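You operate a simulated robot arm through the tools that you are given. There is no shell and no other tool.

The job below is to be done with a simulated robot arm. You get a single attempt, and the scene is never put back.

Task
Top the coolant up to MAX and screw the cap back on.
Fine: pour from the pink can; the cap waits on the ledge by the tank, the can goes back on the cart; spill nothing. Set down upright: pink can.

Only the result counts: the job must be done as asked and must still hold three seconds after the hand-in. Knocking over, shifting, dropping, spilling or breaking anything else fails it. Lids that push on must go on centred and level and be pressed home; caps that screw on are set level and turned clockwise until they are tight.

Robot
A 6-joint arm with a two-finger gripper, fixed in place. Base frame: the origin is at the foot of the arm, x ahead of it, y to its left, z up. Lengths are in mm, angles in degrees, forces in N, time in s.
Its first joint turns from -166.0 to 166.0 degrees. Payload 3.43 kg.
The TCP is the grasp point between the finger pads, 20 mm short of the fingertips. In the tool frame z runs along the fingers and y along their closing line. Largest opening 190 mm; the body of the gripper starts 248 mm behind the TCP.
Orientation is told as [roll, pitch, yaw] about the base's x, y, z axes, in that order, counted from this pose: with the fingers straight down and closing along the base's y, the tool's x points along the base's -x, its y along +y and its z along -z.

Tools
- The arm moves only by the tool nudge_tool. Its argument "steps" is a list of rows, each an object of numbers (a shift or turn left out is 0, a gripper value left out holds the last): "x", "y", "z": the shift along the base's x, y, z in mm; "rx", "ry", "rz": the turn, a rotation vector about the base's x, y, z in degrees; "grip": the gripper command, from -1 (fully open) to 1 (shut), values between in proportion. In form: [{"x": .., "y": .., "z": .., "rx": .., "ry": .., "rz": .., "grip": ..}, ...]. A call has 1 to 20 rows; each row shifts and turns the commanded pose from where the row before left it. Rows are played at 5 a second. More than 50 mm and 8.6 degrees between two rows, or a gripper value outside its range, and nothing of the call is played. A pose out of reach is approached as far as the arm can. The call stops where the force on the tool passes 60 N (or 10 N more than at its start, if that is more) or the arm is blocked; 0.2 s more then pass. The fingers move at their own pace (about 45 mm/s each) and stop on an object; they squeeze with about 21 N. The grip force told is the motor's: it shows also when the fingers shut on nothing. Time passes only in rows, and 0.2 s behind the last, so rows that do not move let the fingers close. The reply holds the time, the measured pose of the TCP, the force on the tool along the base axes, the opening and the grip force, in the units named above and with some noise, with the torque about the TCP (base axes, N m) and any sound that the robot's microphone picked up.
- Cameras (640 x 400 px; columns grow to the right, rows downward): "scene" is fixed at [399.8, -501.4, 1551.9]; the picture's right is [0.71, -0.71, 0.00], its down [-0.54, -0.54, -0.65] and it looks along [0.46, 0.46, -0.76] (base axes); focal length 270 px, centre (320, 200). "wrist" rides on the gripper at [70, -8, -288] in the tool frame; the picture's right is [0.12, 0.99, 0.00], its down [-0.96, 0.12, -0.25] and it looks along [-0.25, 0.03, 0.97] (tool axes); focal length 261 px, centre (320, 200). There is no depth. A picture from a camera that has moved, and an enlarged one, comes with that camera's place and axes in the base frame and with its lens.
- grab_frame(camera): a new picture of that camera. The clock stands still meanwhile.
- lift_body(by): slides the trunk up (or, below 0, down) by that many mm; the arm rides with it, the base frame stays. It gives what a move gives, with no picture.
- zoom(camera, box): a new picture of the part [left, top, right, bottom] of that camera's present view, enlarged. The clock stands still meanwhile.
- hand_in(): hands the job in; it is judged then, once.

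Nothing tells you positions but the pictures and the camera data. Unless the task says otherwise, let go and move clear before handing in.

The tools are called after "Call:" as a command line: name --argument value ..., lists and objects as JSON in quotes. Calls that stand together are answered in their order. nudge_tool: Moves the arm, as the interface text tells. Its arguments: {"type":"object","properties":{"steps":{"type":"array","items":{"type":"object","properties":{"x":{"type":"number"},"y":{"type":"number"},"z":{"type":"number"},"rx":{"type":"number"},"ry":{"type":"number"},"rz":{"type":"number"},"grip":{"type":"number"}}}}},"required":["steps"]} The other tools are called the same way: lift_body (by) slides the trunk up or down; grab_frame (camera) takes a picture; zoom (camera, box) takes an enlarged picture of a part of a camera's view; hand_in () hands the job in.

At the start:

```text
clock: 0.0
eef_pos: [702.7, 156.0, 1159.1]
tcp_rot: [0.0, 0.1, -0.1]
ft_force: [0.4, -0.2, -0.3]
torque: [-0.03, -0.01, 0.02]
grip_width: 189.8
grasp_force: 0.1
trunk travel left (down, up): [-175.0, 65.0]
```

scene: 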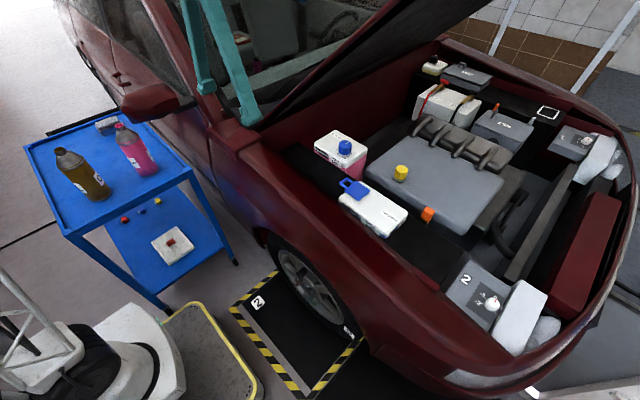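
wrist: 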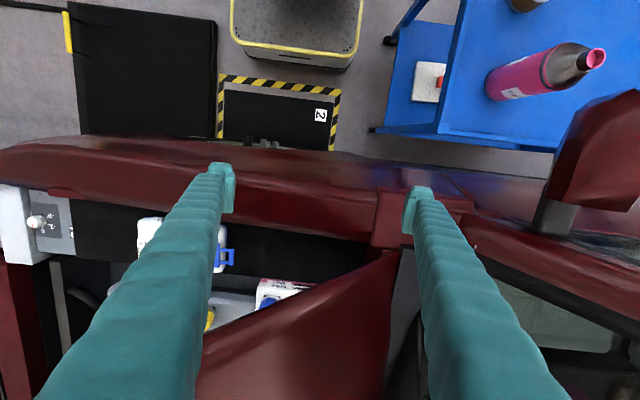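

I see a car with its hood open, a blue cart with a pink can and a dark bottle, and the tank(s) at the near fender side of the engine bay. I'll look closer before moving.

Call:
zoom --camera "scene" --box '[280, 100, 440, 250]'

Call:
zoom --camera "scene" --box '[20, 90, 240, 290]'

Call:
zoom --camera "wrist" --box '[120, 180, 360, 340]'

Call:
zoom --camera "wrist" --box '[400, 0, 640, 150]'

Call:
zoom --camera "scene" --box '[400, 40, 560, 160]'

```text
2.67 times, centred on (360, 175) of scene
camera zoom: at [399.8, -501.4, 1551.9], right [0.71, -0.71, 0.0], down [-0.54, -0.54, -0.65], along [0.46, 0.46, -0.76], focal length 720 px, centre (213, 267)
```

zoom: 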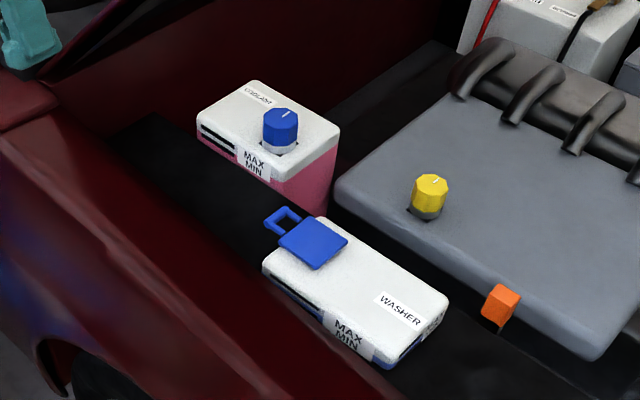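

```text
2.00 times, centred on (130, 190) of scene
camera zoom: at [399.8, -501.4, 1551.9], right [0.71, -0.71, 0.0], down [-0.54, -0.54, -0.65], along [0.46, 0.46, -0.76], focal length 540 px, centre (700, 220)
```

zoom: 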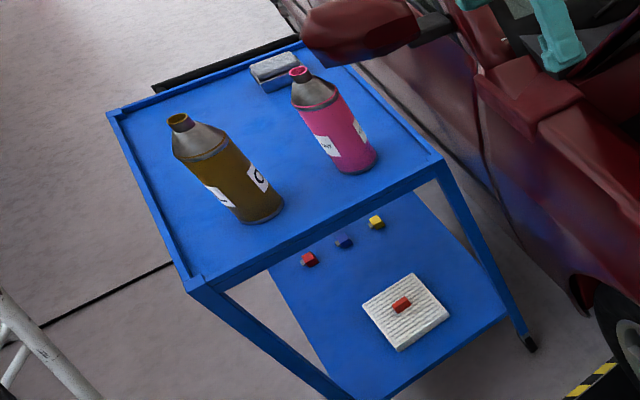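

```text
2.50 times, centred on (240, 260) of wrist
camera zoom: at [633.4, 146.5, 1446.7], right [-0.12, 0.99, 0.0], down [0.96, 0.12, 0.25], along [0.25, 0.03, -0.97], focal length 652 px, centre (520, 50)
```

zoom: 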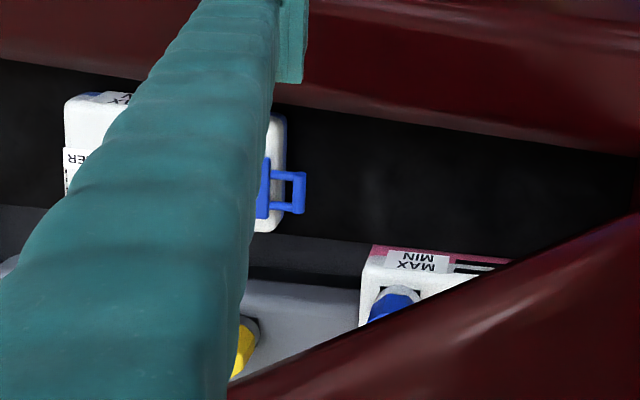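

```text
2.67 times, centred on (520, 75) of wrist
camera zoom: at [633.4, 146.5, 1446.7], right [-0.12, 0.99, 0.0], down [0.96, 0.12, 0.25], along [0.25, 0.03, -0.97], focal length 695 px, centre (-213, 533)
```

zoom: 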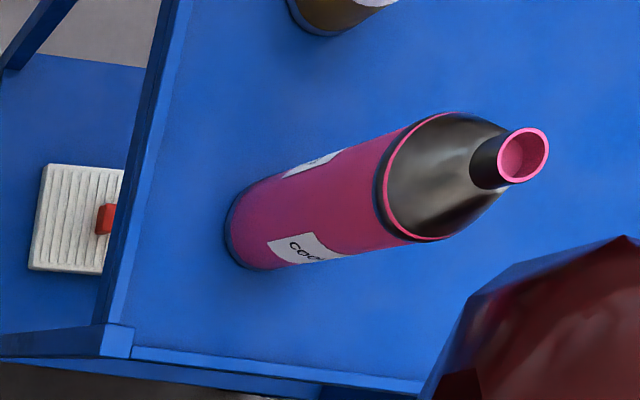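

```text
3.33 times, centred on (480, 100) of scene
camera zoom: at [399.8, -501.4, 1551.9], right [0.71, -0.71, 0.0], down [-0.54, -0.54, -0.65], along [0.46, 0.46, -0.76], focal length 900 px, centre (-213, 533)
```

zoom: 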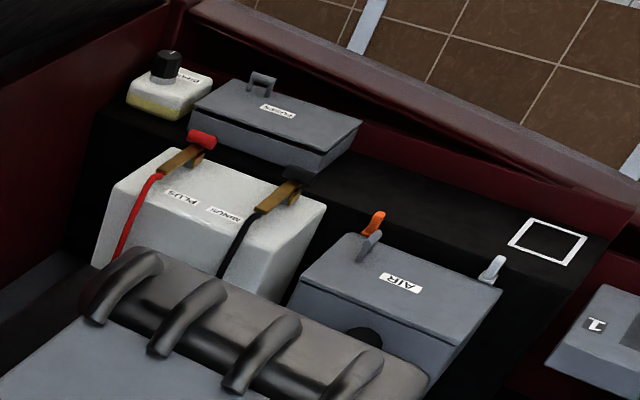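

The coolant tank (blue cap) sits near the hood hinge on the fender side, with the pink can on the cart at +y. The hood hides part of it from the wrist camera, so I'll move back and tilt to look under the hood.

Call:
nudge_tool --steps '[{"x": -30, "y": -30, "ry": -5, "grip": -1}, {"x": -30, "y": -30, "ry": -5}, {"x": -30, "y": -30, "ry": -5}, {"x": -30, "y": -30, "ry": -5}, {"x": -30, "y": -30, "ry": -5}, {"y": -20, "ry": -5}]'

Call:
grab_frame --camera "wrist"

Call:
grab_frame --camera "scene"

```text
clock: 1.4
eef_pos: [550.5, -16.4, 1161.0]
tcp_rot: [0.0, -30.0, 0.0]
ft_force: [1.3, 1.1, -0.2]
torque: [0.02, 0.12, 0.03]
grip_width: 190.0
grasp_force: 0.1
trunk travel left (down, up): [-175.0, 65.0]
```

```text
taken
camera wrist: at [346.6, -23.9, 1375.9], right [-0.1, 0.99, -0.06], down [0.71, 0.12, 0.7], along [0.7, 0.03, -0.72], focal length 261 px, centre (320, 200)
```

wrist: 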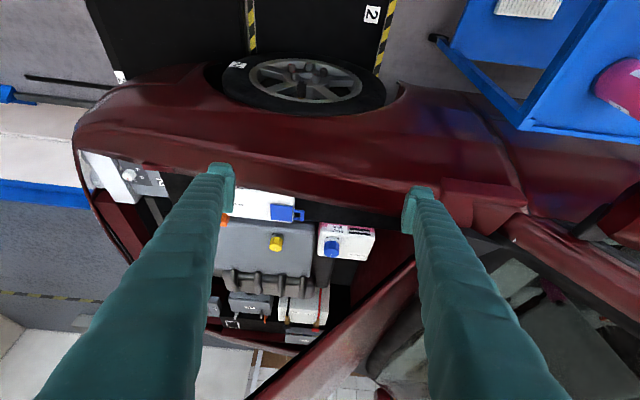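

```text
taken
```

scene: 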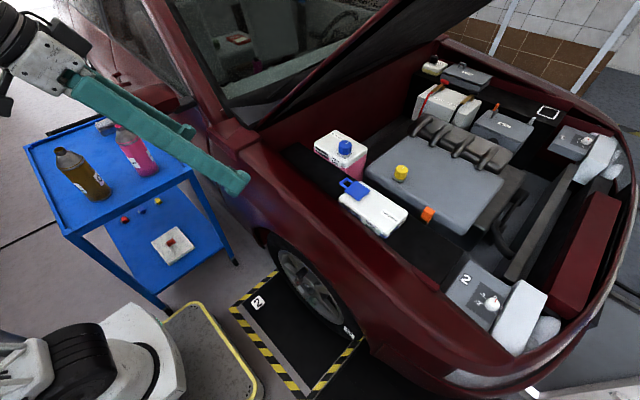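

The tank with its blue cap is now visible under the hood edge. I'll zoom in to triangulate it.

Call:
zoom --camera "wrist" --box '[240, 180, 420, 300]'

Call:
zoom --camera "scene" --box '[295, 115, 385, 175]'

Call:
zoom --camera "scene" --box '[50, 110, 200, 210]'

Call:
zoom --camera "scene" --box '[180, 0, 500, 200]'

```text
3.33 times, centred on (330, 240) of wrist
camera zoom: at [346.6, -23.9, 1375.9], right [-0.1, 0.99, -0.06], down [0.71, 0.12, 0.7], along [0.7, 0.03, -0.72], focal length 869 px, centre (287, 67)
```

zoom: 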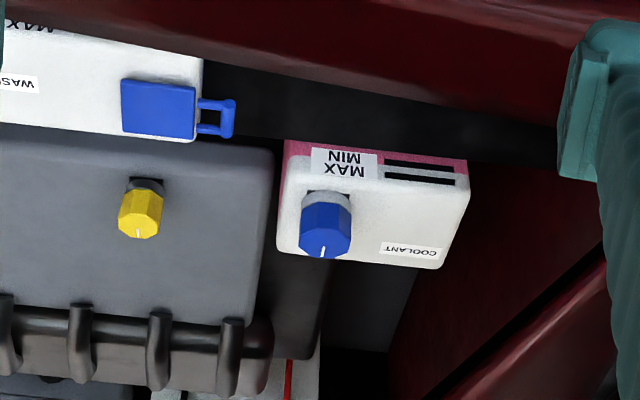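

```text
6.67 times, centred on (340, 145) of scene
camera zoom: at [399.8, -501.4, 1551.9], right [0.71, -0.71, 0.0], down [-0.54, -0.54, -0.65], along [0.46, 0.46, -0.76], focal length 1801 px, centre (187, 567)
```

zoom: 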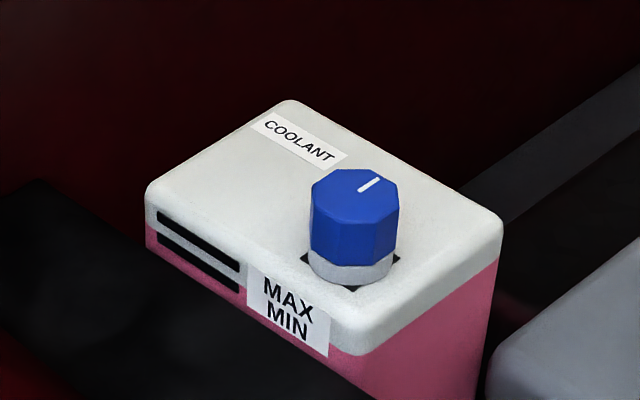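

```text
4.00 times, centred on (125, 160) of scene
camera zoom: at [399.8, -501.4, 1551.9], right [0.71, -0.71, 0.0], down [-0.54, -0.54, -0.65], along [0.46, 0.46, -0.76], focal length 1080 px, centre (1100, 360)
```

zoom: 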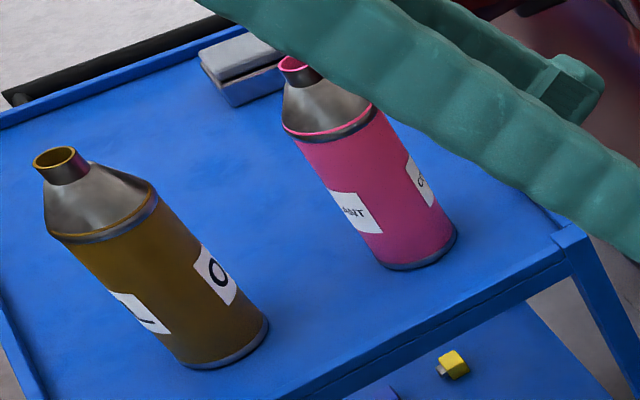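

```text
2.00 times, centred on (340, 100) of scene
camera zoom: at [399.8, -501.4, 1551.9], right [0.71, -0.71, 0.0], down [-0.54, -0.54, -0.65], along [0.46, 0.46, -0.76], focal length 540 px, centre (280, 400)
```

zoom: 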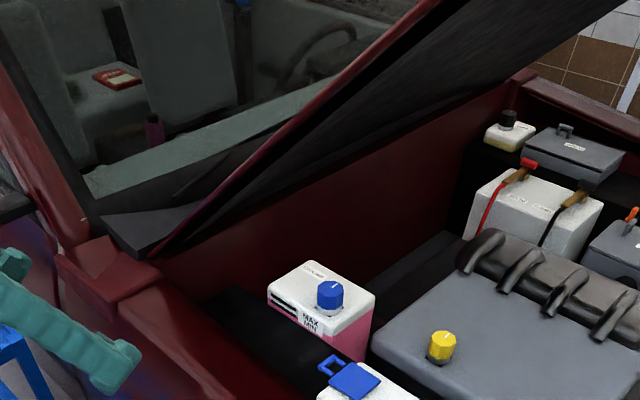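

The cap sits near (1107, 61, 860), under the raised hood. The pink can is near (472, 552), with its base at z≈793. Next I'll bring the wrist camera closer for the tank level and ledge.

Call:
nudge_tool --steps '[{"x": 40, "y": -5, "z": -15, "ry": -5}, {"x": 40, "y": -5, "z": -15, "ry": -5}, {"x": 40, "y": -5, "z": -15, "ry": -5}, {"x": 40, "y": -5, "z": -15, "ry": -5}, {"x": 40, "y": -5, "z": -15, "ry": -5}, {"y": -5, "z": -15, "ry": -5}]'

Call:
grab_frame --camera "wrist"

Call:
grab_frame --camera "scene"

```text
clock: 2.8
eef_pos: [752.3, -36.9, 1076.0]
tcp_rot: [0.5, -57.7, 0.6]
ft_force: [0.0, 1.0, 0.9]
torque: [0.02, 0.09, -0.08]
grip_width: 189.9
grasp_force: 0.1
out of reach, approached as far as the arm can: row 6
trunk travel left (down, up): [-175.0, 65.0]
```

```text
taken
camera wrist: at [473.7, -50.2, 1170.8], right [-0.08, 0.99, -0.1], down [0.3, 0.12, 0.95], along [0.95, 0.05, -0.31], focal length 261 px, centre (320, 200)
```

wrist: 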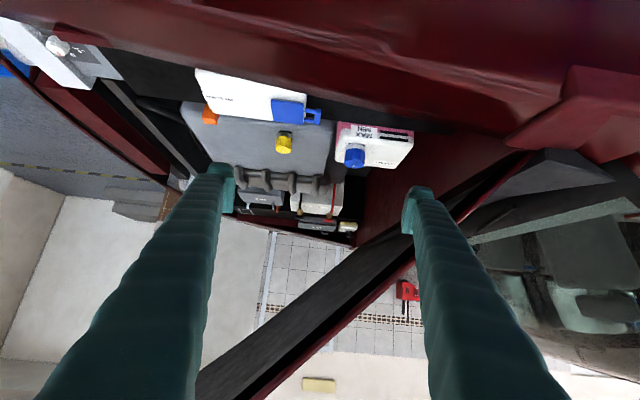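

```text
taken
```

scene: 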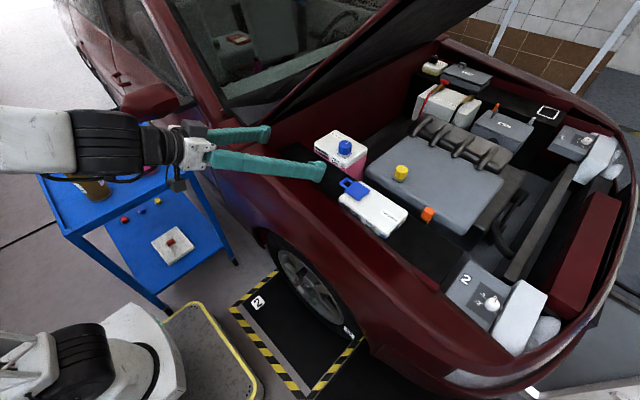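

The hood's near edge is around x≈853, z≈1173 at the tank's y, and the fender's inner lip is around (784, ·, 950). I need a tilted approach with the wrist camera on top, so I'll test the reach and a roll of the tool in free space.

Call:
nudge_tool --steps '[{"x": 30, "z": 0, "y": -10}, {"x": 30, "y": -10}, {"ry": -2}]'

Call:
nudge_tool --steps '[{"rx": 7.2, "rz": -4.2}, {"rx": 7.2, "rz": -4.2}, {"rx": 7.2, "rz": -4.2}, {"rx": 7.2, "rz": -4.2}, {"rx": 7.2, "rz": -4.2}]'

```text
clock: 3.6
eef_pos: [812.0, -52.5, 1075.8]
tcp_rot: [0.1, -61.1, 0.1]
ft_force: [1.2, -0.5, -0.4]
torque: [-0.01, 0.02, -0.05]
grip_width: 190.1
grasp_force: 0.1
trunk travel left (down, up): [-175.0, 65.0]
```

```text
clock: 4.8
eef_pos: [811.2, -55.4, 1076.3]
tcp_rot: [50.3, -41.5, -62.9]
ft_force: [0.0, -0.1, 0.7]
torque: [-0.02, -0.03, 0.01]
grip_width: 190.2
grasp_force: 0.0
trunk travel left (down, up): [-175.0, 65.0]
```

The roll works, so I'll continue to 180° to put the camera on top.

Call:
nudge_tool --steps '[{"rx": 7.2, "rz": -4.2}, {"rx": 7.2, "rz": -4.2}, {"rx": 7.2, "rz": -4.2}, {"rx": 7.2, "rz": -4.2}, {"rx": 7.2, "rz": -4.2}, {"rx": 7.2, "rz": -4.2}, {"rx": 7.2, "rz": -4.2}, {"rx": 7.2, "rz": -4.2}, {"rx": 7.2, "rz": -4.2}, {"rx": 7.2, "rz": -4.2}, {"rx": 7.2, "rz": -4.2}, {"rx": 7.2, "rz": -4.2}, {"rx": 7.2, "rz": -4.2}, {"rx": 7.2, "rz": -4.2}, {"rx": 7.2, "rz": -4.2}, {"rx": 7.2, "rz": -4.2}, {"rx": 4.3, "rz": -2.5}]'

Call:
grab_frame --camera "wrist"

Call:
grab_frame --camera "scene"

```text
clock: 8.4
eef_pos: [813.9, -55.5, 1078.2]
tcp_rot: [-0.2, 57.5, 179.7]
ft_force: [-0.5, 1.2, 0.4]
torque: [0.01, 0.03, 0.0]
grip_width: 190.1
grasp_force: 0.1
trunk travel left (down, up): [-175.0, 65.0]
```

```text
taken
camera wrist: at [610.0, -47.3, 1292.4], right [0.06, -0.99, 0.1], down [-0.73, -0.11, -0.68], along [0.68, -0.03, -0.73], focal length 261 px, centre (320, 200)
```

wrist: 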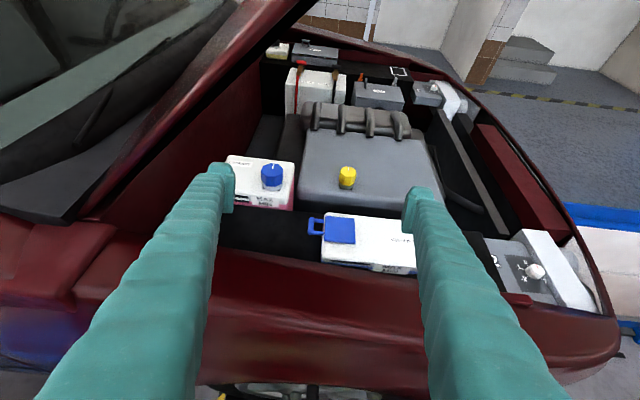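

```text
taken
```

scene: 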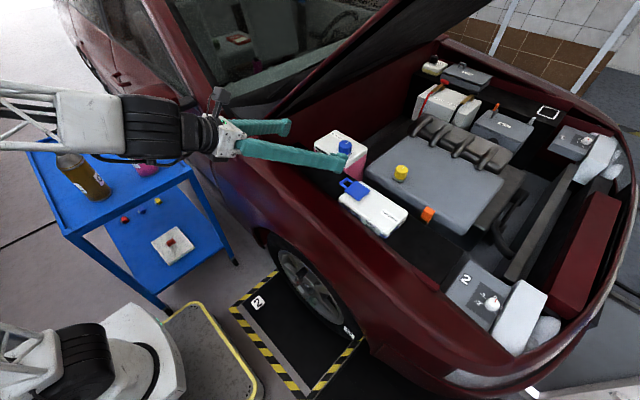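

The view is now upright, with the camera on top. I'll zoom on the tank and ledge.

Call:
zoom --camera "wrist" --box '[210, 130, 330, 230]'

Call:
zoom --camera "wrist" --box '[210, 160, 450, 320]'

```text
4.00 times, centred on (270, 180) of wrist
camera zoom: at [610.0, -47.3, 1292.4], right [0.06, -0.99, 0.1], down [-0.73, -0.11, -0.68], along [0.68, -0.03, -0.73], focal length 1043 px, centre (520, 280)
```

zoom: 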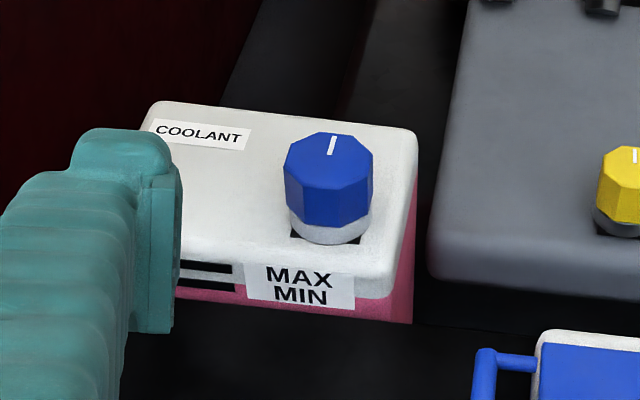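

```text
2.50 times, centred on (330, 240) of wrist
camera zoom: at [610.0, -47.3, 1292.4], right [0.06, -0.99, 0.1], down [-0.73, -0.11, -0.68], along [0.68, -0.03, -0.73], focal length 652 px, centre (295, 100)
```

zoom: 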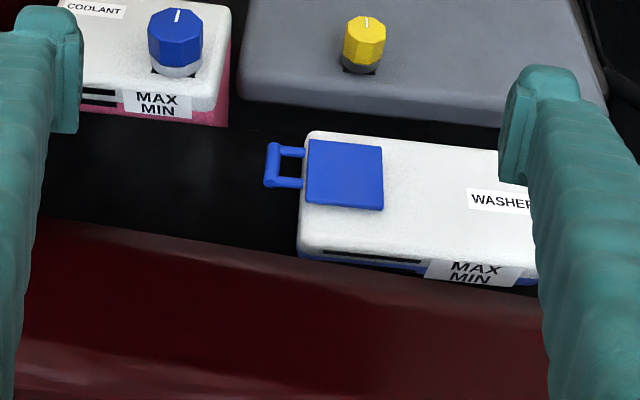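

Call:
zoom --camera "scene" --box '[300, 120, 400, 220]'

Call:
zoom --camera "wrist" --box '[250, 155, 290, 195]'

Call:
zoom --camera "scene" --box '[328, 132, 358, 162]'

```text
4.00 times, centred on (350, 170) of scene
camera zoom: at [399.8, -501.4, 1551.9], right [0.71, -0.71, 0.0], down [-0.54, -0.54, -0.65], along [0.46, 0.46, -0.76], focal length 1080 px, centre (200, 320)
```

zoom: 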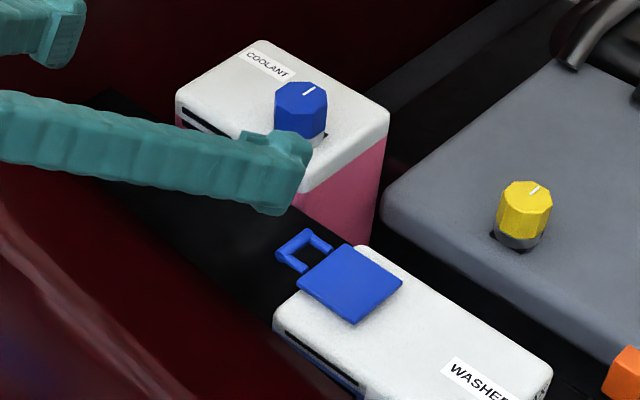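

```text
10.00 times, centred on (270, 175) of wrist
camera zoom: at [610.0, -47.3, 1292.4], right [0.06, -0.99, 0.1], down [-0.73, -0.11, -0.68], along [0.68, -0.03, -0.73], focal length 2606 px, centre (820, 450)
```

zoom: 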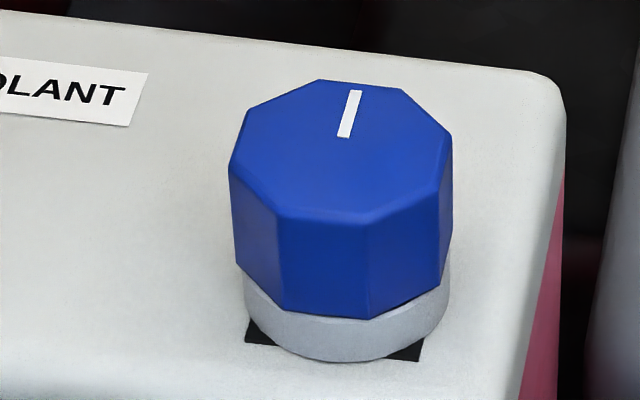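

```text
13.33 times, centred on (343, 147) of scene
camera zoom: at [399.8, -501.4, 1551.9], right [0.71, -0.71, 0.0], down [-0.54, -0.54, -0.65], along [0.46, 0.46, -0.76], focal length 3601 px, centre (13, 907)
```

zoom: 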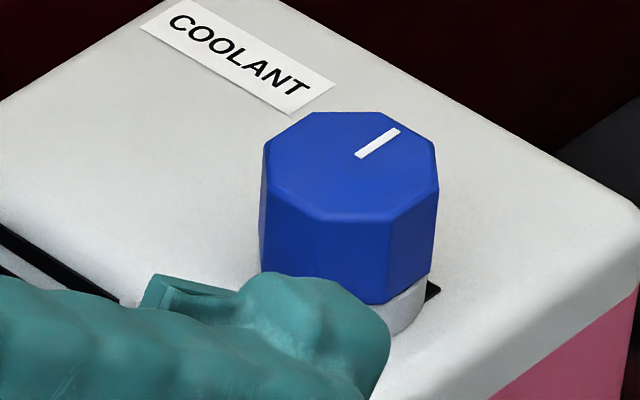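

The cap's flats face ±x and ±y, which suits a grip closing along y. I'll narrow the fingers to about 90 mm and move to a stand-off in front of the cap to refine its position.

Call:
nudge_tool --steps '[{"x": 0, "y": 29, "z": 0, "grip": 0.05}, {"x": 0, "y": 29}, {"y": 29}, {"y": 28}, {"x": 20, "z": -20}, {"x": 20, "z": -20}, {"x": 20, "z": -20}, {"x": 20, "z": -20}, {"x": 20, "z": -20}]'

Call:
grab_frame --camera "wrist"

Call:
grab_frame --camera "scene"

```text
clock: 10.4
eef_pos: [912.1, 44.6, 978.9]
tcp_rot: [-0.1, 57.4, 179.9]
ft_force: [0.9, -0.5, 0.3]
torque: [-0.01, 0.01, 0.01]
grip_width: 90.1
grasp_force: 0.0
out of reach, approached as far as the arm can: row 3, 4, 5
trunk travel left (down, up): [-175.0, 65.0]
```

```text
taken
camera wrist: at [708.0, 52.7, 1192.8], right [0.06, -0.99, 0.1], down [-0.73, -0.11, -0.68], along [0.69, -0.03, -0.73], focal length 261 px, centre (320, 200)
```

wrist: 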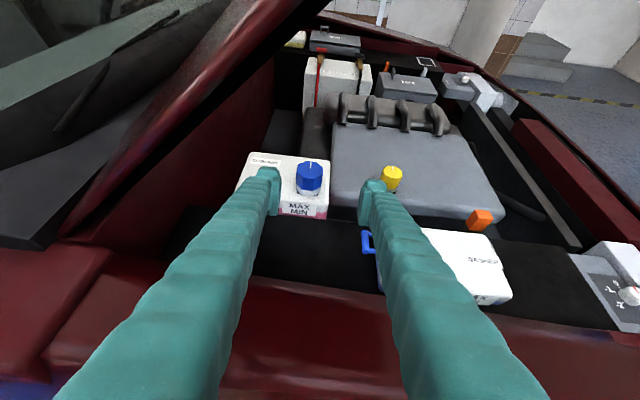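

```text
taken
```

scene: 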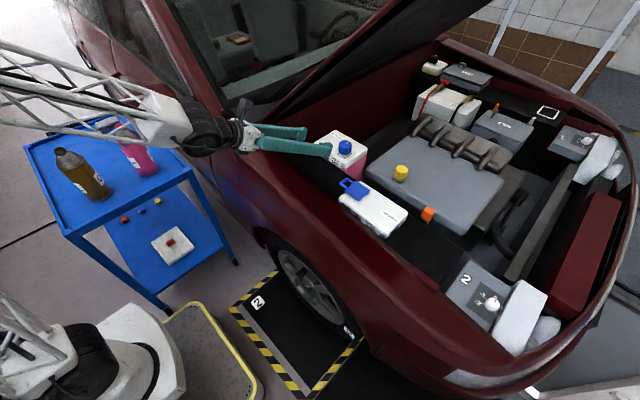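

Call:
zoom --camera "wrist" --box '[280, 145, 340, 205]'

Call:
zoom --camera "wrist" --box '[220, 140, 420, 280]'

```text
6.67 times, centred on (310, 175) of wrist
camera zoom: at [708.0, 52.7, 1192.8], right [0.06, -0.99, 0.1], down [-0.73, -0.11, -0.68], along [0.69, -0.03, -0.73], focal length 1738 px, centre (387, 367)
```

zoom: 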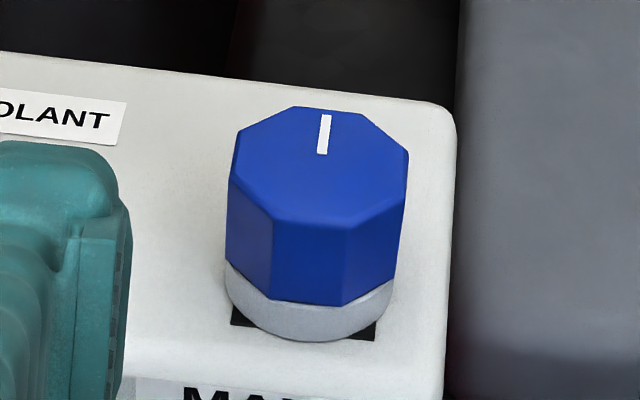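

```text
2.86 times, centred on (320, 210) of wrist
camera zoom: at [708.0, 52.7, 1192.8], right [0.06, -0.99, 0.1], down [-0.73, -0.11, -0.68], along [0.69, -0.03, -0.73], focal length 745 px, centre (320, 171)
```

zoom: 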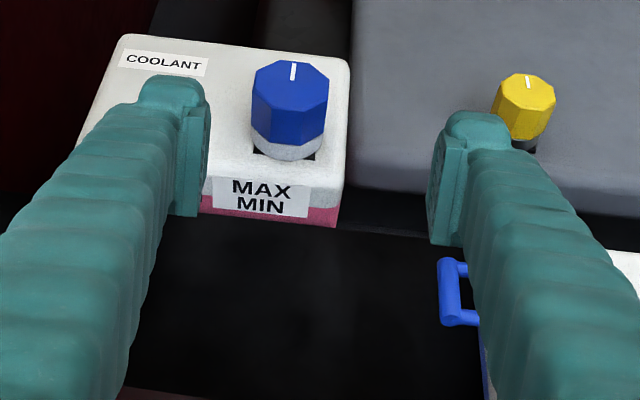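

I now estimate the cap top at about (1112, 64, 847). I'll advance to roughly 100 mm short of the grasp and refine again.

Call:
nudge_tool --steps '[{"x": 23, "y": 4, "z": -18}, {"x": 23, "y": 4, "z": -18}, {"x": 23, "y": 4, "z": -19}, {"x": 23, "y": 4, "z": -19}, {"x": 24, "y": 4, "z": -19}, {}]'

Call:
grab_frame --camera "wrist"

Call:
zoom --camera "scene" --box '[280, 90, 400, 170]'

```text
clock: 11.8
eef_pos: [1030.4, 62.3, 880.3]
tcp_rot: [0.0, 57.5, 180.1]
ft_force: [-0.1, 0.1, -0.6]
torque: [-0.02, 0.0, 0.01]
grip_width: 90.2
grasp_force: 0.2
trunk travel left (down, up): [-175.0, 65.0]
```

```text
taken
camera wrist: at [826.3, 71.0, 1094.6], right [0.06, -0.99, 0.1], down [-0.73, -0.12, -0.68], along [0.68, -0.03, -0.73], focal length 261 px, centre (320, 200)
```

wrist: 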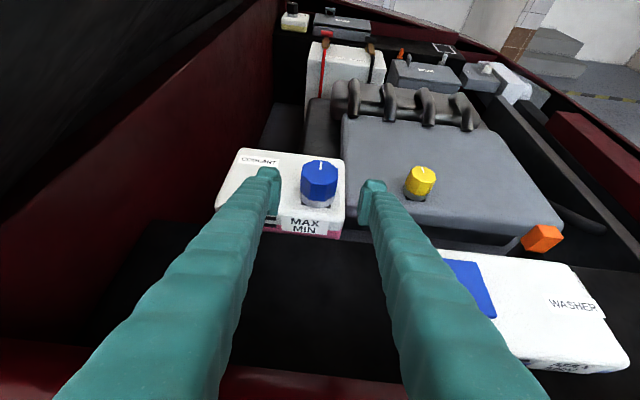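

```text
5.00 times, centred on (340, 130) of scene
camera zoom: at [399.8, -501.4, 1551.9], right [0.71, -0.71, 0.0], down [-0.54, -0.54, -0.65], along [0.46, 0.46, -0.76], focal length 1350 px, centre (220, 550)
```

zoom: 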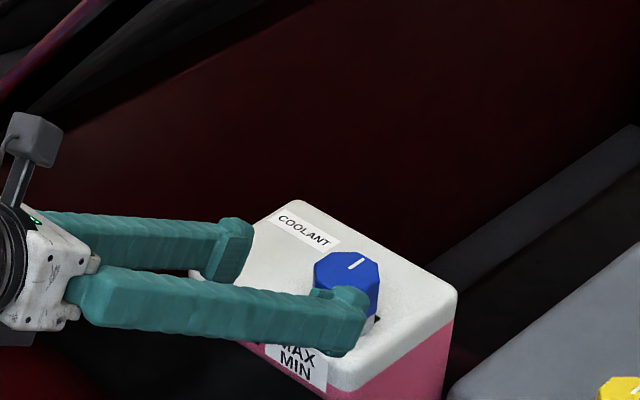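

Call:
zoom --camera "wrist" --box '[260, 140, 400, 240]'

```text
4.00 times, centred on (330, 190) of wrist
camera zoom: at [826.3, 71.0, 1094.6], right [0.06, -0.99, 0.1], down [-0.73, -0.12, -0.68], along [0.68, -0.03, -0.73], focal length 1043 px, centre (280, 240)
```

zoom: 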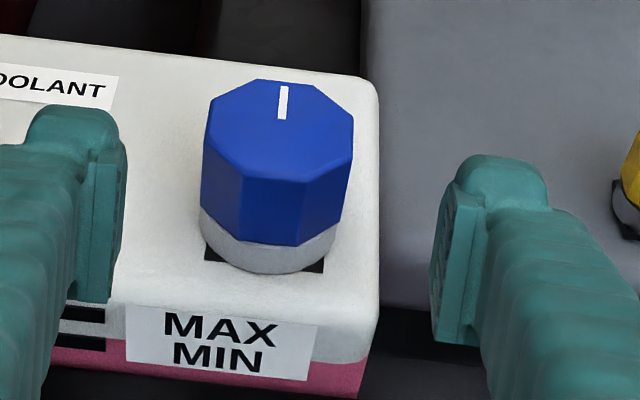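

The refined cap centre is about (1110, 64), with its top at 848. I'll advance to the grasp and close.

Call:
nudge_tool --steps '[{"x": 20, "y": 0.5, "z": -10}, {"x": 20, "y": 0.5, "z": -10}, {"x": 20, "y": 0.5, "z": -10}, {"x": 19, "y": 0.5, "z": -10}, {}]'

Call:
zoom --camera "wrist" --box '[240, 120, 400, 240]'

Call:
zoom --camera "scene" --box '[260, 90, 400, 190]'

```text
clock: 13.0
eef_pos: [1110.8, 65.9, 840.8]
tcp_rot: [0.0, 57.5, 180.1]
ft_force: [0.0, -0.8, -0.7]
torque: [0.03, 0.0, -0.02]
grip_width: 90.0
grasp_force: 0.0
trunk travel left (down, up): [-175.0, 65.0]
```

```text
3.33 times, centred on (320, 180) of wrist
camera zoom: at [906.9, 73.5, 1055.8], right [0.06, -0.99, 0.1], down [-0.73, -0.12, -0.68], along [0.68, -0.03, -0.73], focal length 869 px, centre (320, 267)
```

zoom: 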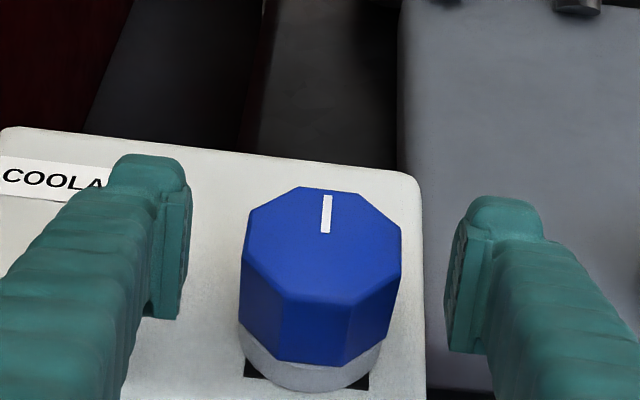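

```text
4.00 times, centred on (330, 140) of scene
camera zoom: at [399.8, -501.4, 1551.9], right [0.71, -0.71, 0.0], down [-0.54, -0.54, -0.65], along [0.46, 0.46, -0.76], focal length 1080 px, centre (280, 440)
```

zoom: 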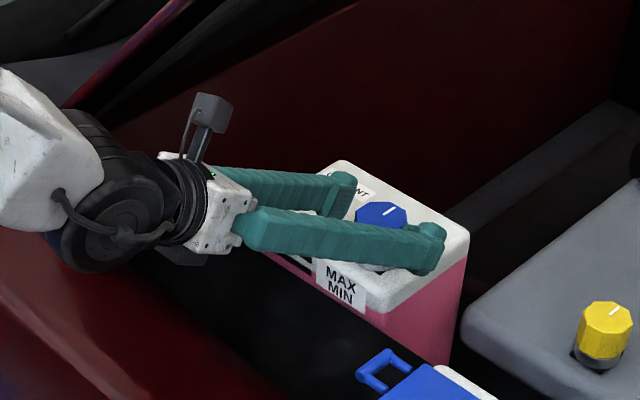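

The cap is centred between the pads, so I'll close on it.

Call:
nudge_tool --steps '[{"grip": 1}, {}, {}, {}, {}]'

Call:
zoom --camera "wrist" --box '[240, 120, 400, 240]'

```text
clock: 14.2
eef_pos: [1110.9, 64.9, 841.7]
tcp_rot: [0.1, 57.6, 179.9]
ft_force: [1.3, -3.4, 1.5]
torque: [-0.06, -0.04, 0.0]
grip_width: 52.9
grasp_force: 20.6
trunk travel left (down, up): [-175.0, 65.0]
```

```text
3.33 times, centred on (320, 180) of wrist
camera zoom: at [906.8, 72.9, 1055.8], right [0.06, -0.99, 0.1], down [-0.73, -0.11, -0.68], along [0.68, -0.03, -0.73], focal length 869 px, centre (320, 267)
```

zoom: 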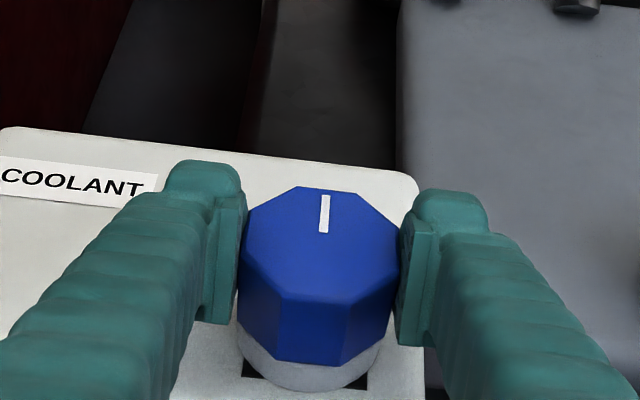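

I have a firm grip, 52.9 mm wide. I'll start turning counter-clockwise with a small test.

Call:
nudge_tool --steps '[{"rz": 4}, {"rz": 4}, {"rz": 4}, {"rz": 4}]'

Call:
zoom --camera "wrist" --box '[240, 120, 400, 240]'

```text
clock: 15.2
eef_pos: [1111.4, 88.3, 844.9]
tcp_rot: [4.8, 56.8, -170.6]
ft_force: [-6.2, -43.9, -11.9]
torque: [0.57, 0.07, -0.32]
grip_width: 99.8
grasp_force: 21.0
out of reach, approached as far as the arm can: row 1, 2, 3, 4
trunk travel left (down, up): [-175.0, 65.0]
```

```text
3.33 times, centred on (320, 180) of wrist
camera zoom: at [908.3, 86.9, 1061.8], right [0.16, -0.98, 0.14], down [-0.72, -0.21, -0.66], along [0.68, 0.0, -0.73], focal length 869 px, centre (320, 267)
```

zoom: 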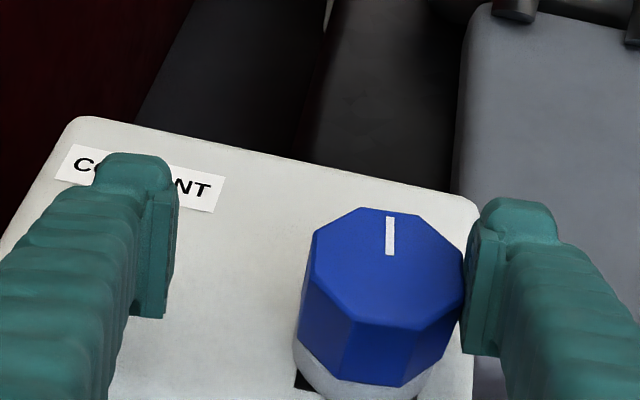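

The turn went out of reach, probably because the wrist is near-straight and singular, and the arm drifted in y instead. I'll open the gripper to relieve the load, then back out.

Call:
nudge_tool --steps '[{"grip": -0.3}, {}, {}]'

Call:
zoom --camera "wrist" --box '[200, 120, 440, 270]'

Call:
zoom --camera "scene" --box '[200, 60, 440, 210]'

```text
clock: 16.0
eef_pos: [1110.6, 87.7, 848.4]
tcp_rot: [4.8, 56.8, -170.7]
ft_force: [0.7, -0.9, 0.3]
torque: [-0.01, -0.01, 0.01]
grip_width: 123.6
grasp_force: 0.0
trunk travel left (down, up): [-175.0, 65.0]
```

```text
2.67 times, centred on (320, 195) of wrist
camera zoom: at [908.4, 86.9, 1062.3], right [0.16, -0.98, 0.15], down [-0.72, -0.21, -0.67], along [0.68, 0.0, -0.73], focal length 695 px, centre (320, 213)
```

zoom: 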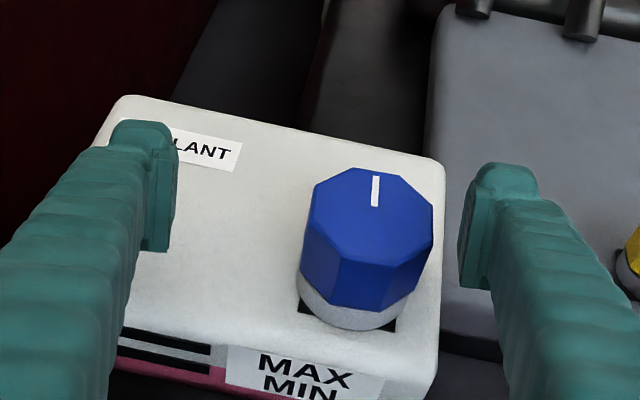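

```text
2.67 times, centred on (320, 135) of scene
camera zoom: at [399.8, -501.4, 1551.9], right [0.71, -0.71, 0.0], down [-0.54, -0.54, -0.65], along [0.46, 0.46, -0.76], focal length 720 px, centre (320, 373)
```

zoom: 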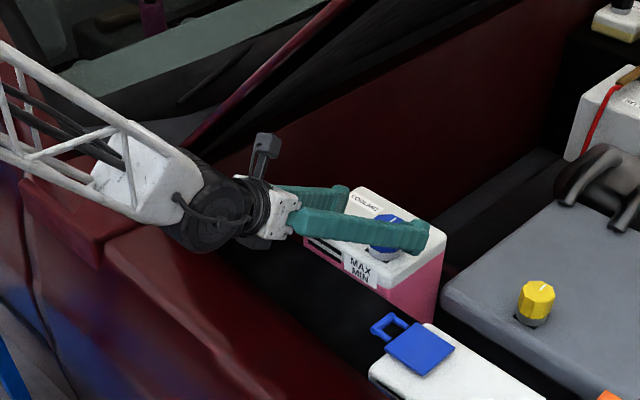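

Call:
nudge_tool --steps '[{"x": -16, "y": -5, "z": 12}, {"x": -16, "y": -5, "z": 12}, {"x": -16, "y": -5, "z": 12}, {"x": -16, "y": -5, "z": 12}, {"x": -20, "y": -5, "z": 12}]'

```text
clock: 17.2
eef_pos: [1027.5, 62.9, 908.7]
tcp_rot: [5.5, 56.8, -170.5]
ft_force: [0.0, 0.5, -0.5]
torque: [0.01, -0.08, -0.01]
grip_width: 123.2
grasp_force: 0.0
trunk travel left (down, up): [-175.0, 65.0]
```

Clear of the cap. In open space I'll see whether swinging the approach azimuth toward +y (tool coming from the front of the car) gets the wrist away from the straight posture.

Call:
nudge_tool --steps '[{"x": -30, "y": -30, "z": 30}, {"x": -30, "y": -30, "z": 30}, {"x": -30, "y": -30, "z": 30}, {"x": -30, "y": -30, "z": 30}, {"y": -30, "z": 20}, {}]'

Call:
nudge_tool --steps '[{"rz": 5}, {"rz": 5}, {"rz": 5}, {"rz": 5}, {"rz": 5}, {"rz": 5}, {"rz": 5}, {}]'

```text
refused: row 1 steps farther than a row can; nothing moved
```

```text
clock: 19.0
eef_pos: [1023.7, 91.9, 908.5]
tcp_rot: [10.4, 56.0, -162.0]
ft_force: [0.5, -0.9, 0.5]
torque: [0.01, -0.02, 0.03]
grip_width: 123.5
grasp_force: 0.2
out of reach, approached as far as the arm can: row 1, 2, 3, 4, 5, 6, 7
trunk travel left (down, up): [-175.0, 65.0]
```

The wrist is stuck near its singularity. I'll retreat to open space, bring the tool upright to bend the wrist, and then swing azimuth and re-tilt.

Call:
nudge_tool --steps '[{"x": -28, "y": -28, "z": 28}, {"x": -28, "y": -28, "z": 28}, {"x": -28, "y": -28, "z": 28}, {"x": -28, "y": -28, "z": 28}, {"x": -28, "y": -28, "z": 28}, {"x": -28, "y": -28, "z": 28}, {"x": -28, "y": -28, "z": 28}, {}]'

```text
clock: 20.8
eef_pos: [829.0, -33.7, 1085.4]
tcp_rot: [12.3, 53.9, -162.8]
ft_force: [-0.2, -0.1, 0.3]
torque: [-0.03, 0.0, -0.04]
grip_width: 123.5
grasp_force: 0.1
out of reach, approached as far as the arm can: row 1, 2, 3, 4, 5
trunk travel left (down, up): [-175.0, 65.0]
```

Call:
nudge_tool --steps '[{"x": -10, "y": -20, "ry": 6}, {"x": -10, "y": -20, "ry": 6}, {"x": -10, "y": -20, "ry": 6}, {"x": -10, "y": -20, "ry": 6}, {"y": -20, "ry": 6}, {"ry": 6}, {}]'

```text
clock: 22.4
eef_pos: [788.7, -136.2, 1082.5]
tcp_rot: [1.8, 18.7, -169.5]
ft_force: [-0.3, 0.8, 0.0]
torque: [-0.01, 0.03, 0.04]
grip_width: 123.5
grasp_force: 0.1
trunk travel left (down, up): [-175.0, 65.0]
```

Call:
nudge_tool --steps '[{"rz": 8}, {"rz": 8}, {"rz": 8}, {"rz": 8}, {"rz": 8}, {"rz": 8}, {}]'

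Call:
nudge_tool --steps '[{"rx": 5.46, "ry": -3.34}, {"rx": 5.46, "ry": -3.34}, {"rx": 5.46, "ry": -3.34}, {"rx": 5.46, "ry": -3.34}, {"rx": 5.46, "ry": -3.34}, {"rx": 5.46, "ry": -3.34}, {}]'

Call:
grab_frame --camera "scene"

Call:
grab_frame --camera "wrist"

```text
clock: 24.0
eef_pos: [789.1, -136.4, 1080.5]
tcp_rot: [1.8, 18.9, -121.4]
ft_force: [-1.1, 0.4, 0.3]
torque: [0.06, 0.02, -0.01]
grip_width: 123.5
grasp_force: 0.0
trunk travel left (down, up): [-175.0, 65.0]
```

```text
clock: 25.6
eef_pos: [788.1, -136.8, 1080.8]
tcp_rot: [1.8, 57.4, -121.5]
ft_force: [-0.3, -0.7, -0.5]
torque: [0.01, 0.01, -0.03]
grip_width: 123.6
grasp_force: 0.1
trunk travel left (down, up): [-175.0, 65.0]
```

```text
taken
```

scene: 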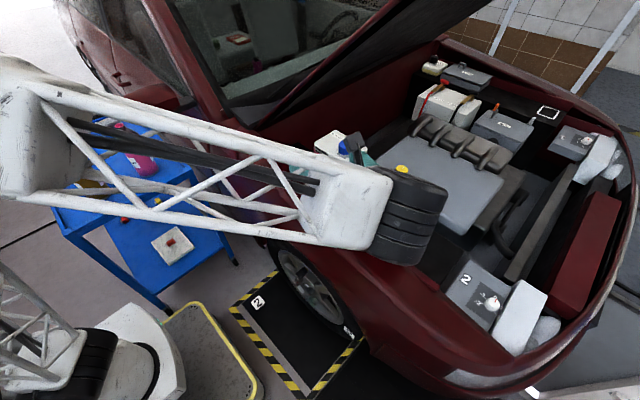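

```text
taken
camera wrist: at [668.6, -301.7, 1296.2], right [0.87, -0.49, 0.12], down [-0.29, -0.68, -0.67], along [0.41, 0.55, -0.73], focal length 261 px, centre (320, 200)
```

wrist: 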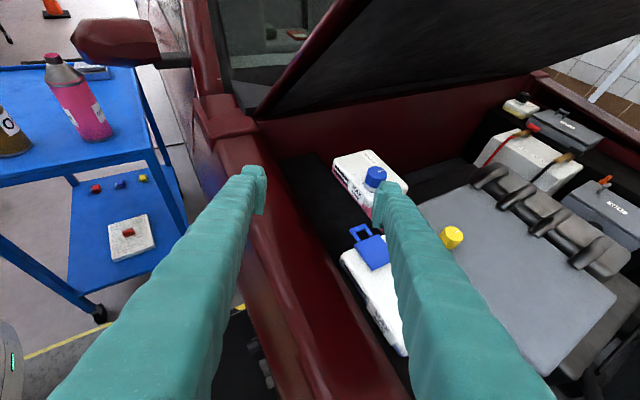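

The posture works well at this azimuth (~58°). Now I'll go to a stand-off of the cap at azimuth ~47°, which matches the cap's diagonal flats.

Call:
nudge_tool --steps '[{"x": 31.6, "y": 15.9, "z": -22, "rz": -1.4, "grip": 0.05}, {"x": 31.6, "y": 15.9, "z": -22, "rz": -1.4}, {"x": 31.6, "y": 15.9, "z": -22, "rz": -1.4}, {"x": 31.6, "y": 15.9, "z": -22, "rz": -1.4}, {"x": 31.6, "y": 15.9, "z": -22, "rz": -1.4}, {"x": 31.6, "y": 15.9, "z": -22, "rz": -1.4}, {"x": 31.6, "y": 15.9, "z": -22, "rz": -1.4}, {"x": 31.6, "y": 15.9, "z": -22, "rz": -1.4}, {}]'

Call:
grab_frame --camera "wrist"

Call:
grab_frame --camera "scene"

```text
clock: 27.6
eef_pos: [1042.2, -9.6, 905.0]
tcp_rot: [1.8, 57.3, -132.6]
ft_force: [0.1, -0.2, -0.1]
torque: [0.01, 0.0, -0.03]
grip_width: 90.4
grasp_force: 0.1
trunk travel left (down, up): [-175.0, 65.0]
```

```text
taken
camera wrist: at [891.6, -148.9, 1119.4], right [0.76, -0.64, 0.12], down [-0.42, -0.61, -0.67], along [0.51, 0.46, -0.73], focal length 261 px, centre (320, 200)
```

wrist: 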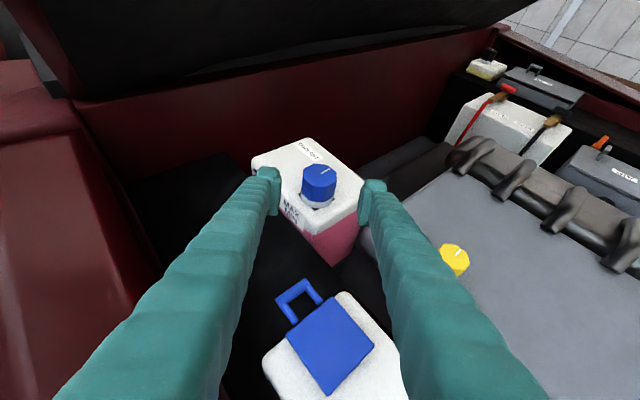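

```text
taken
```

scene: 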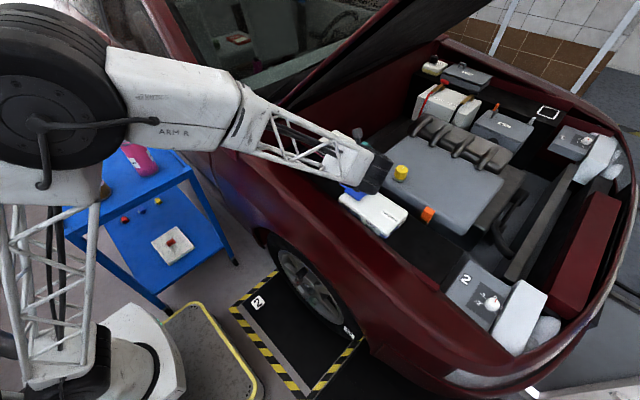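

Call:
zoom --camera "wrist" --box '[260, 140, 380, 240]'

```text
4.00 times, centred on (320, 190) of wrist
camera zoom: at [891.6, -148.9, 1119.4], right [0.76, -0.64, 0.12], down [-0.42, -0.61, -0.67], along [0.51, 0.46, -0.73], focal length 1043 px, centre (320, 240)
```

zoom: 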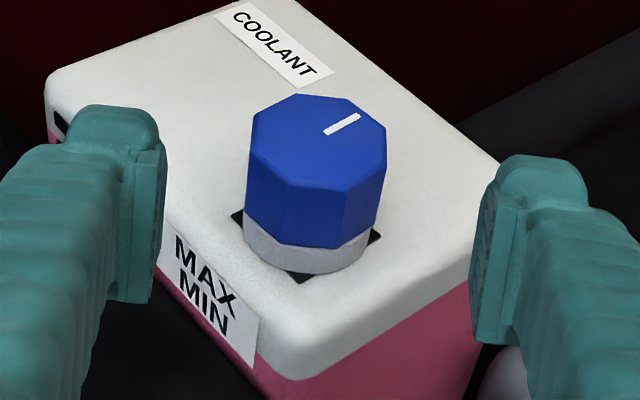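

Call:
nudge_tool --steps '[{"x": 13.6, "y": 15, "z": -13}, {"x": 13.6, "y": 15, "z": -13}, {"x": 13.6, "y": 15, "z": -13}, {"x": 13.6, "y": 15, "z": -13}, {"x": 13.6, "y": 15, "z": -13}, {}]'

Call:
zoom --camera "wrist" --box '[240, 120, 400, 240]'

```text
clock: 29.0
eef_pos: [1110.7, 63.9, 841.2]
tcp_rot: [1.9, 57.3, -132.7]
ft_force: [0.1, -0.7, 0.7]
torque: [0.02, 0.01, -0.01]
grip_width: 90.0
grasp_force: 0.0
trunk travel left (down, up): [-175.0, 65.0]
```

```text
3.33 times, centred on (320, 180) of wrist
camera zoom: at [961.0, -74.9, 1056.1], right [0.76, -0.64, 0.12], down [-0.42, -0.61, -0.67], along [0.51, 0.46, -0.73], focal length 869 px, centre (320, 267)
```

zoom: 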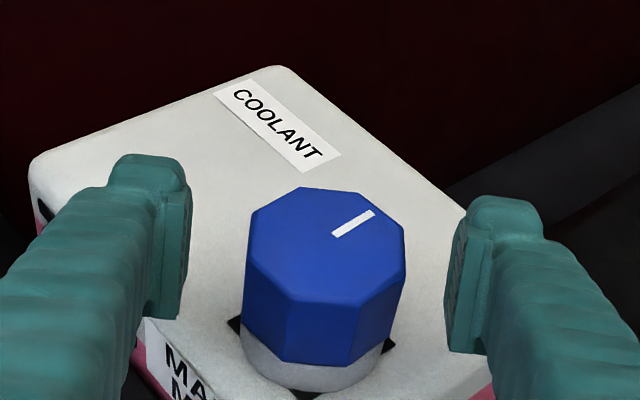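

Call:
nudge_tool --steps '[{"x": 1.5, "y": -1}, {"grip": 1}, {}, {}, {}, {}]'

Call:
nudge_tool --steps '[{"rz": 2}, {"rz": 2}]'

Call:
zoom --camera "wrist" --box '[240, 120, 400, 240]'

```text
clock: 30.4
eef_pos: [1111.9, 61.7, 840.2]
tcp_rot: [1.8, 57.3, -132.7]
ft_force: [11.2, -3.6, -0.1]
torque: [-0.04, -0.05, -0.03]
grip_width: 52.9
grasp_force: 20.8
trunk travel left (down, up): [-175.0, 65.0]
```

```text
clock: 31.0
eef_pos: [1112.9, 62.2, 840.7]
tcp_rot: [1.9, 57.4, -128.7]
ft_force: [9.6, -17.6, 0.7]
torque: [-0.19, 0.02, -0.07]
grip_width: 52.8
grasp_force: 21.3
trunk travel left (down, up): [-175.0, 65.0]
```

```text
3.33 times, centred on (320, 180) of wrist
camera zoom: at [971.7, -86.1, 1055.7], right [0.8, -0.59, 0.12], down [-0.37, -0.64, -0.67], along [0.47, 0.49, -0.73], focal length 869 px, centre (320, 267)
```

zoom: 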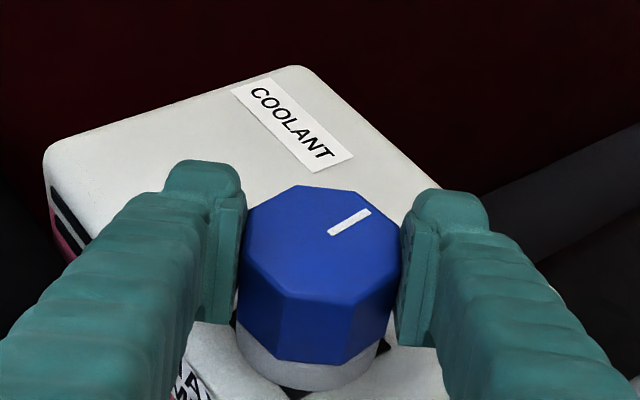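

The cap is turning with the grip. I'll make a small centring correction and continue counter-clockwise.

Call:
nudge_tool --steps '[{"x": 1.2, "y": -2}, {"rz": 4}, {"rz": 4}, {"rz": 4}, {"rz": 4}]'

```text
clock: 32.2
eef_pos: [1113.8, 63.5, 840.7]
tcp_rot: [1.7, 57.2, -112.6]
ft_force: [24.6, -13.8, 2.6]
torque: [0.02, -0.25, -0.12]
grip_width: 53.2
grasp_force: 21.3
trunk travel left (down, up): [-175.0, 65.0]
```

Call:
nudge_tool --steps '[{"x": 2, "y": -1}, {}]'

Call:
zoom --camera "wrist" --box '[240, 120, 400, 240]'

```text
clock: 32.8
eef_pos: [1114.2, 63.6, 841.0]
tcp_rot: [1.8, 57.3, -112.6]
ft_force: [12.4, -3.7, 4.4]
torque: [0.13, -0.12, -0.06]
grip_width: 52.8
grasp_force: 21.1
trunk travel left (down, up): [-175.0, 65.0]
```

```text
3.33 times, centred on (320, 180) of wrist
camera zoom: at [1020.5, -118.9, 1055.7], right [0.93, -0.35, 0.12], down [-0.18, -0.72, -0.67], along [0.32, 0.61, -0.73], focal length 869 px, centre (320, 267)
```

zoom: 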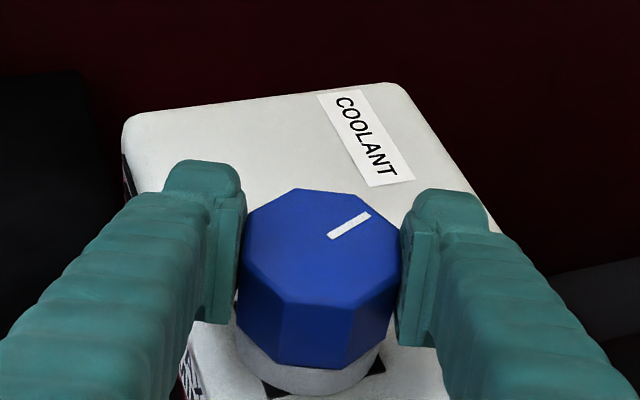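

Call:
nudge_tool --steps '[{"x": 1.5, "y": -0.5}, {"rz": 4}, {"rz": 4}, {"rz": 4}, {"rz": 4}]'

```text
clock: 34.0
eef_pos: [1114.6, 63.0, 841.1]
tcp_rot: [1.9, 57.3, -96.5]
ft_force: [-22.8, 10.0, 3.7]
torque: [0.47, 0.29, 0.06]
grip_width: 53.2
grasp_force: 21.4
trunk travel left (down, up): [-175.0, 65.0]
```

Call:
nudge_tool --steps '[{}, {}, {}]'

Call:
zoom --camera "wrist" --box '[240, 120, 400, 240]'

```text
clock: 34.8
eef_pos: [1115.0, 62.2, 841.0]
tcp_rot: [1.8, 57.3, -96.6]
ft_force: [-31.5, 14.6, 1.2]
torque: [0.16, 0.22, 0.07]
grip_width: 53.5
grasp_force: 21.0
trunk travel left (down, up): [-175.0, 65.0]
```

```text
3.33 times, centred on (320, 180) of wrist
camera zoom: at [1074.9, -138.1, 1055.9], right [0.99, -0.08, 0.12], down [0.02, -0.74, -0.67], along [0.14, 0.67, -0.73], focal length 869 px, centre (320, 267)
```

zoom: 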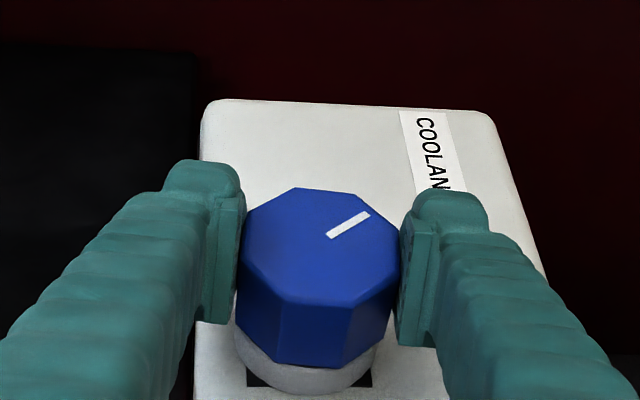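

Call:
nudge_tool --steps '[{"x": -3, "y": 1}, {}, {}]'

```text
clock: 35.6
eef_pos: [1114.1, 62.8, 840.1]
tcp_rot: [1.9, 57.3, -96.6]
ft_force: [9.0, 12.0, 5.1]
torque: [0.06, -0.04, 0.02]
grip_width: 53.1
grasp_force: 21.2
trunk travel left (down, up): [-175.0, 65.0]
```

Call:
nudge_tool --steps '[{"x": 0.6, "y": 0.8, "rz": 4}, {"rz": 4}, {}]'

```text
clock: 36.4
eef_pos: [1113.6, 61.7, 840.1]
tcp_rot: [1.9, 57.3, -88.6]
ft_force: [19.1, 4.9, 6.8]
torque: [0.18, -0.05, -0.08]
grip_width: 52.9
grasp_force: 21.1
trunk travel left (down, up): [-175.0, 65.0]
```

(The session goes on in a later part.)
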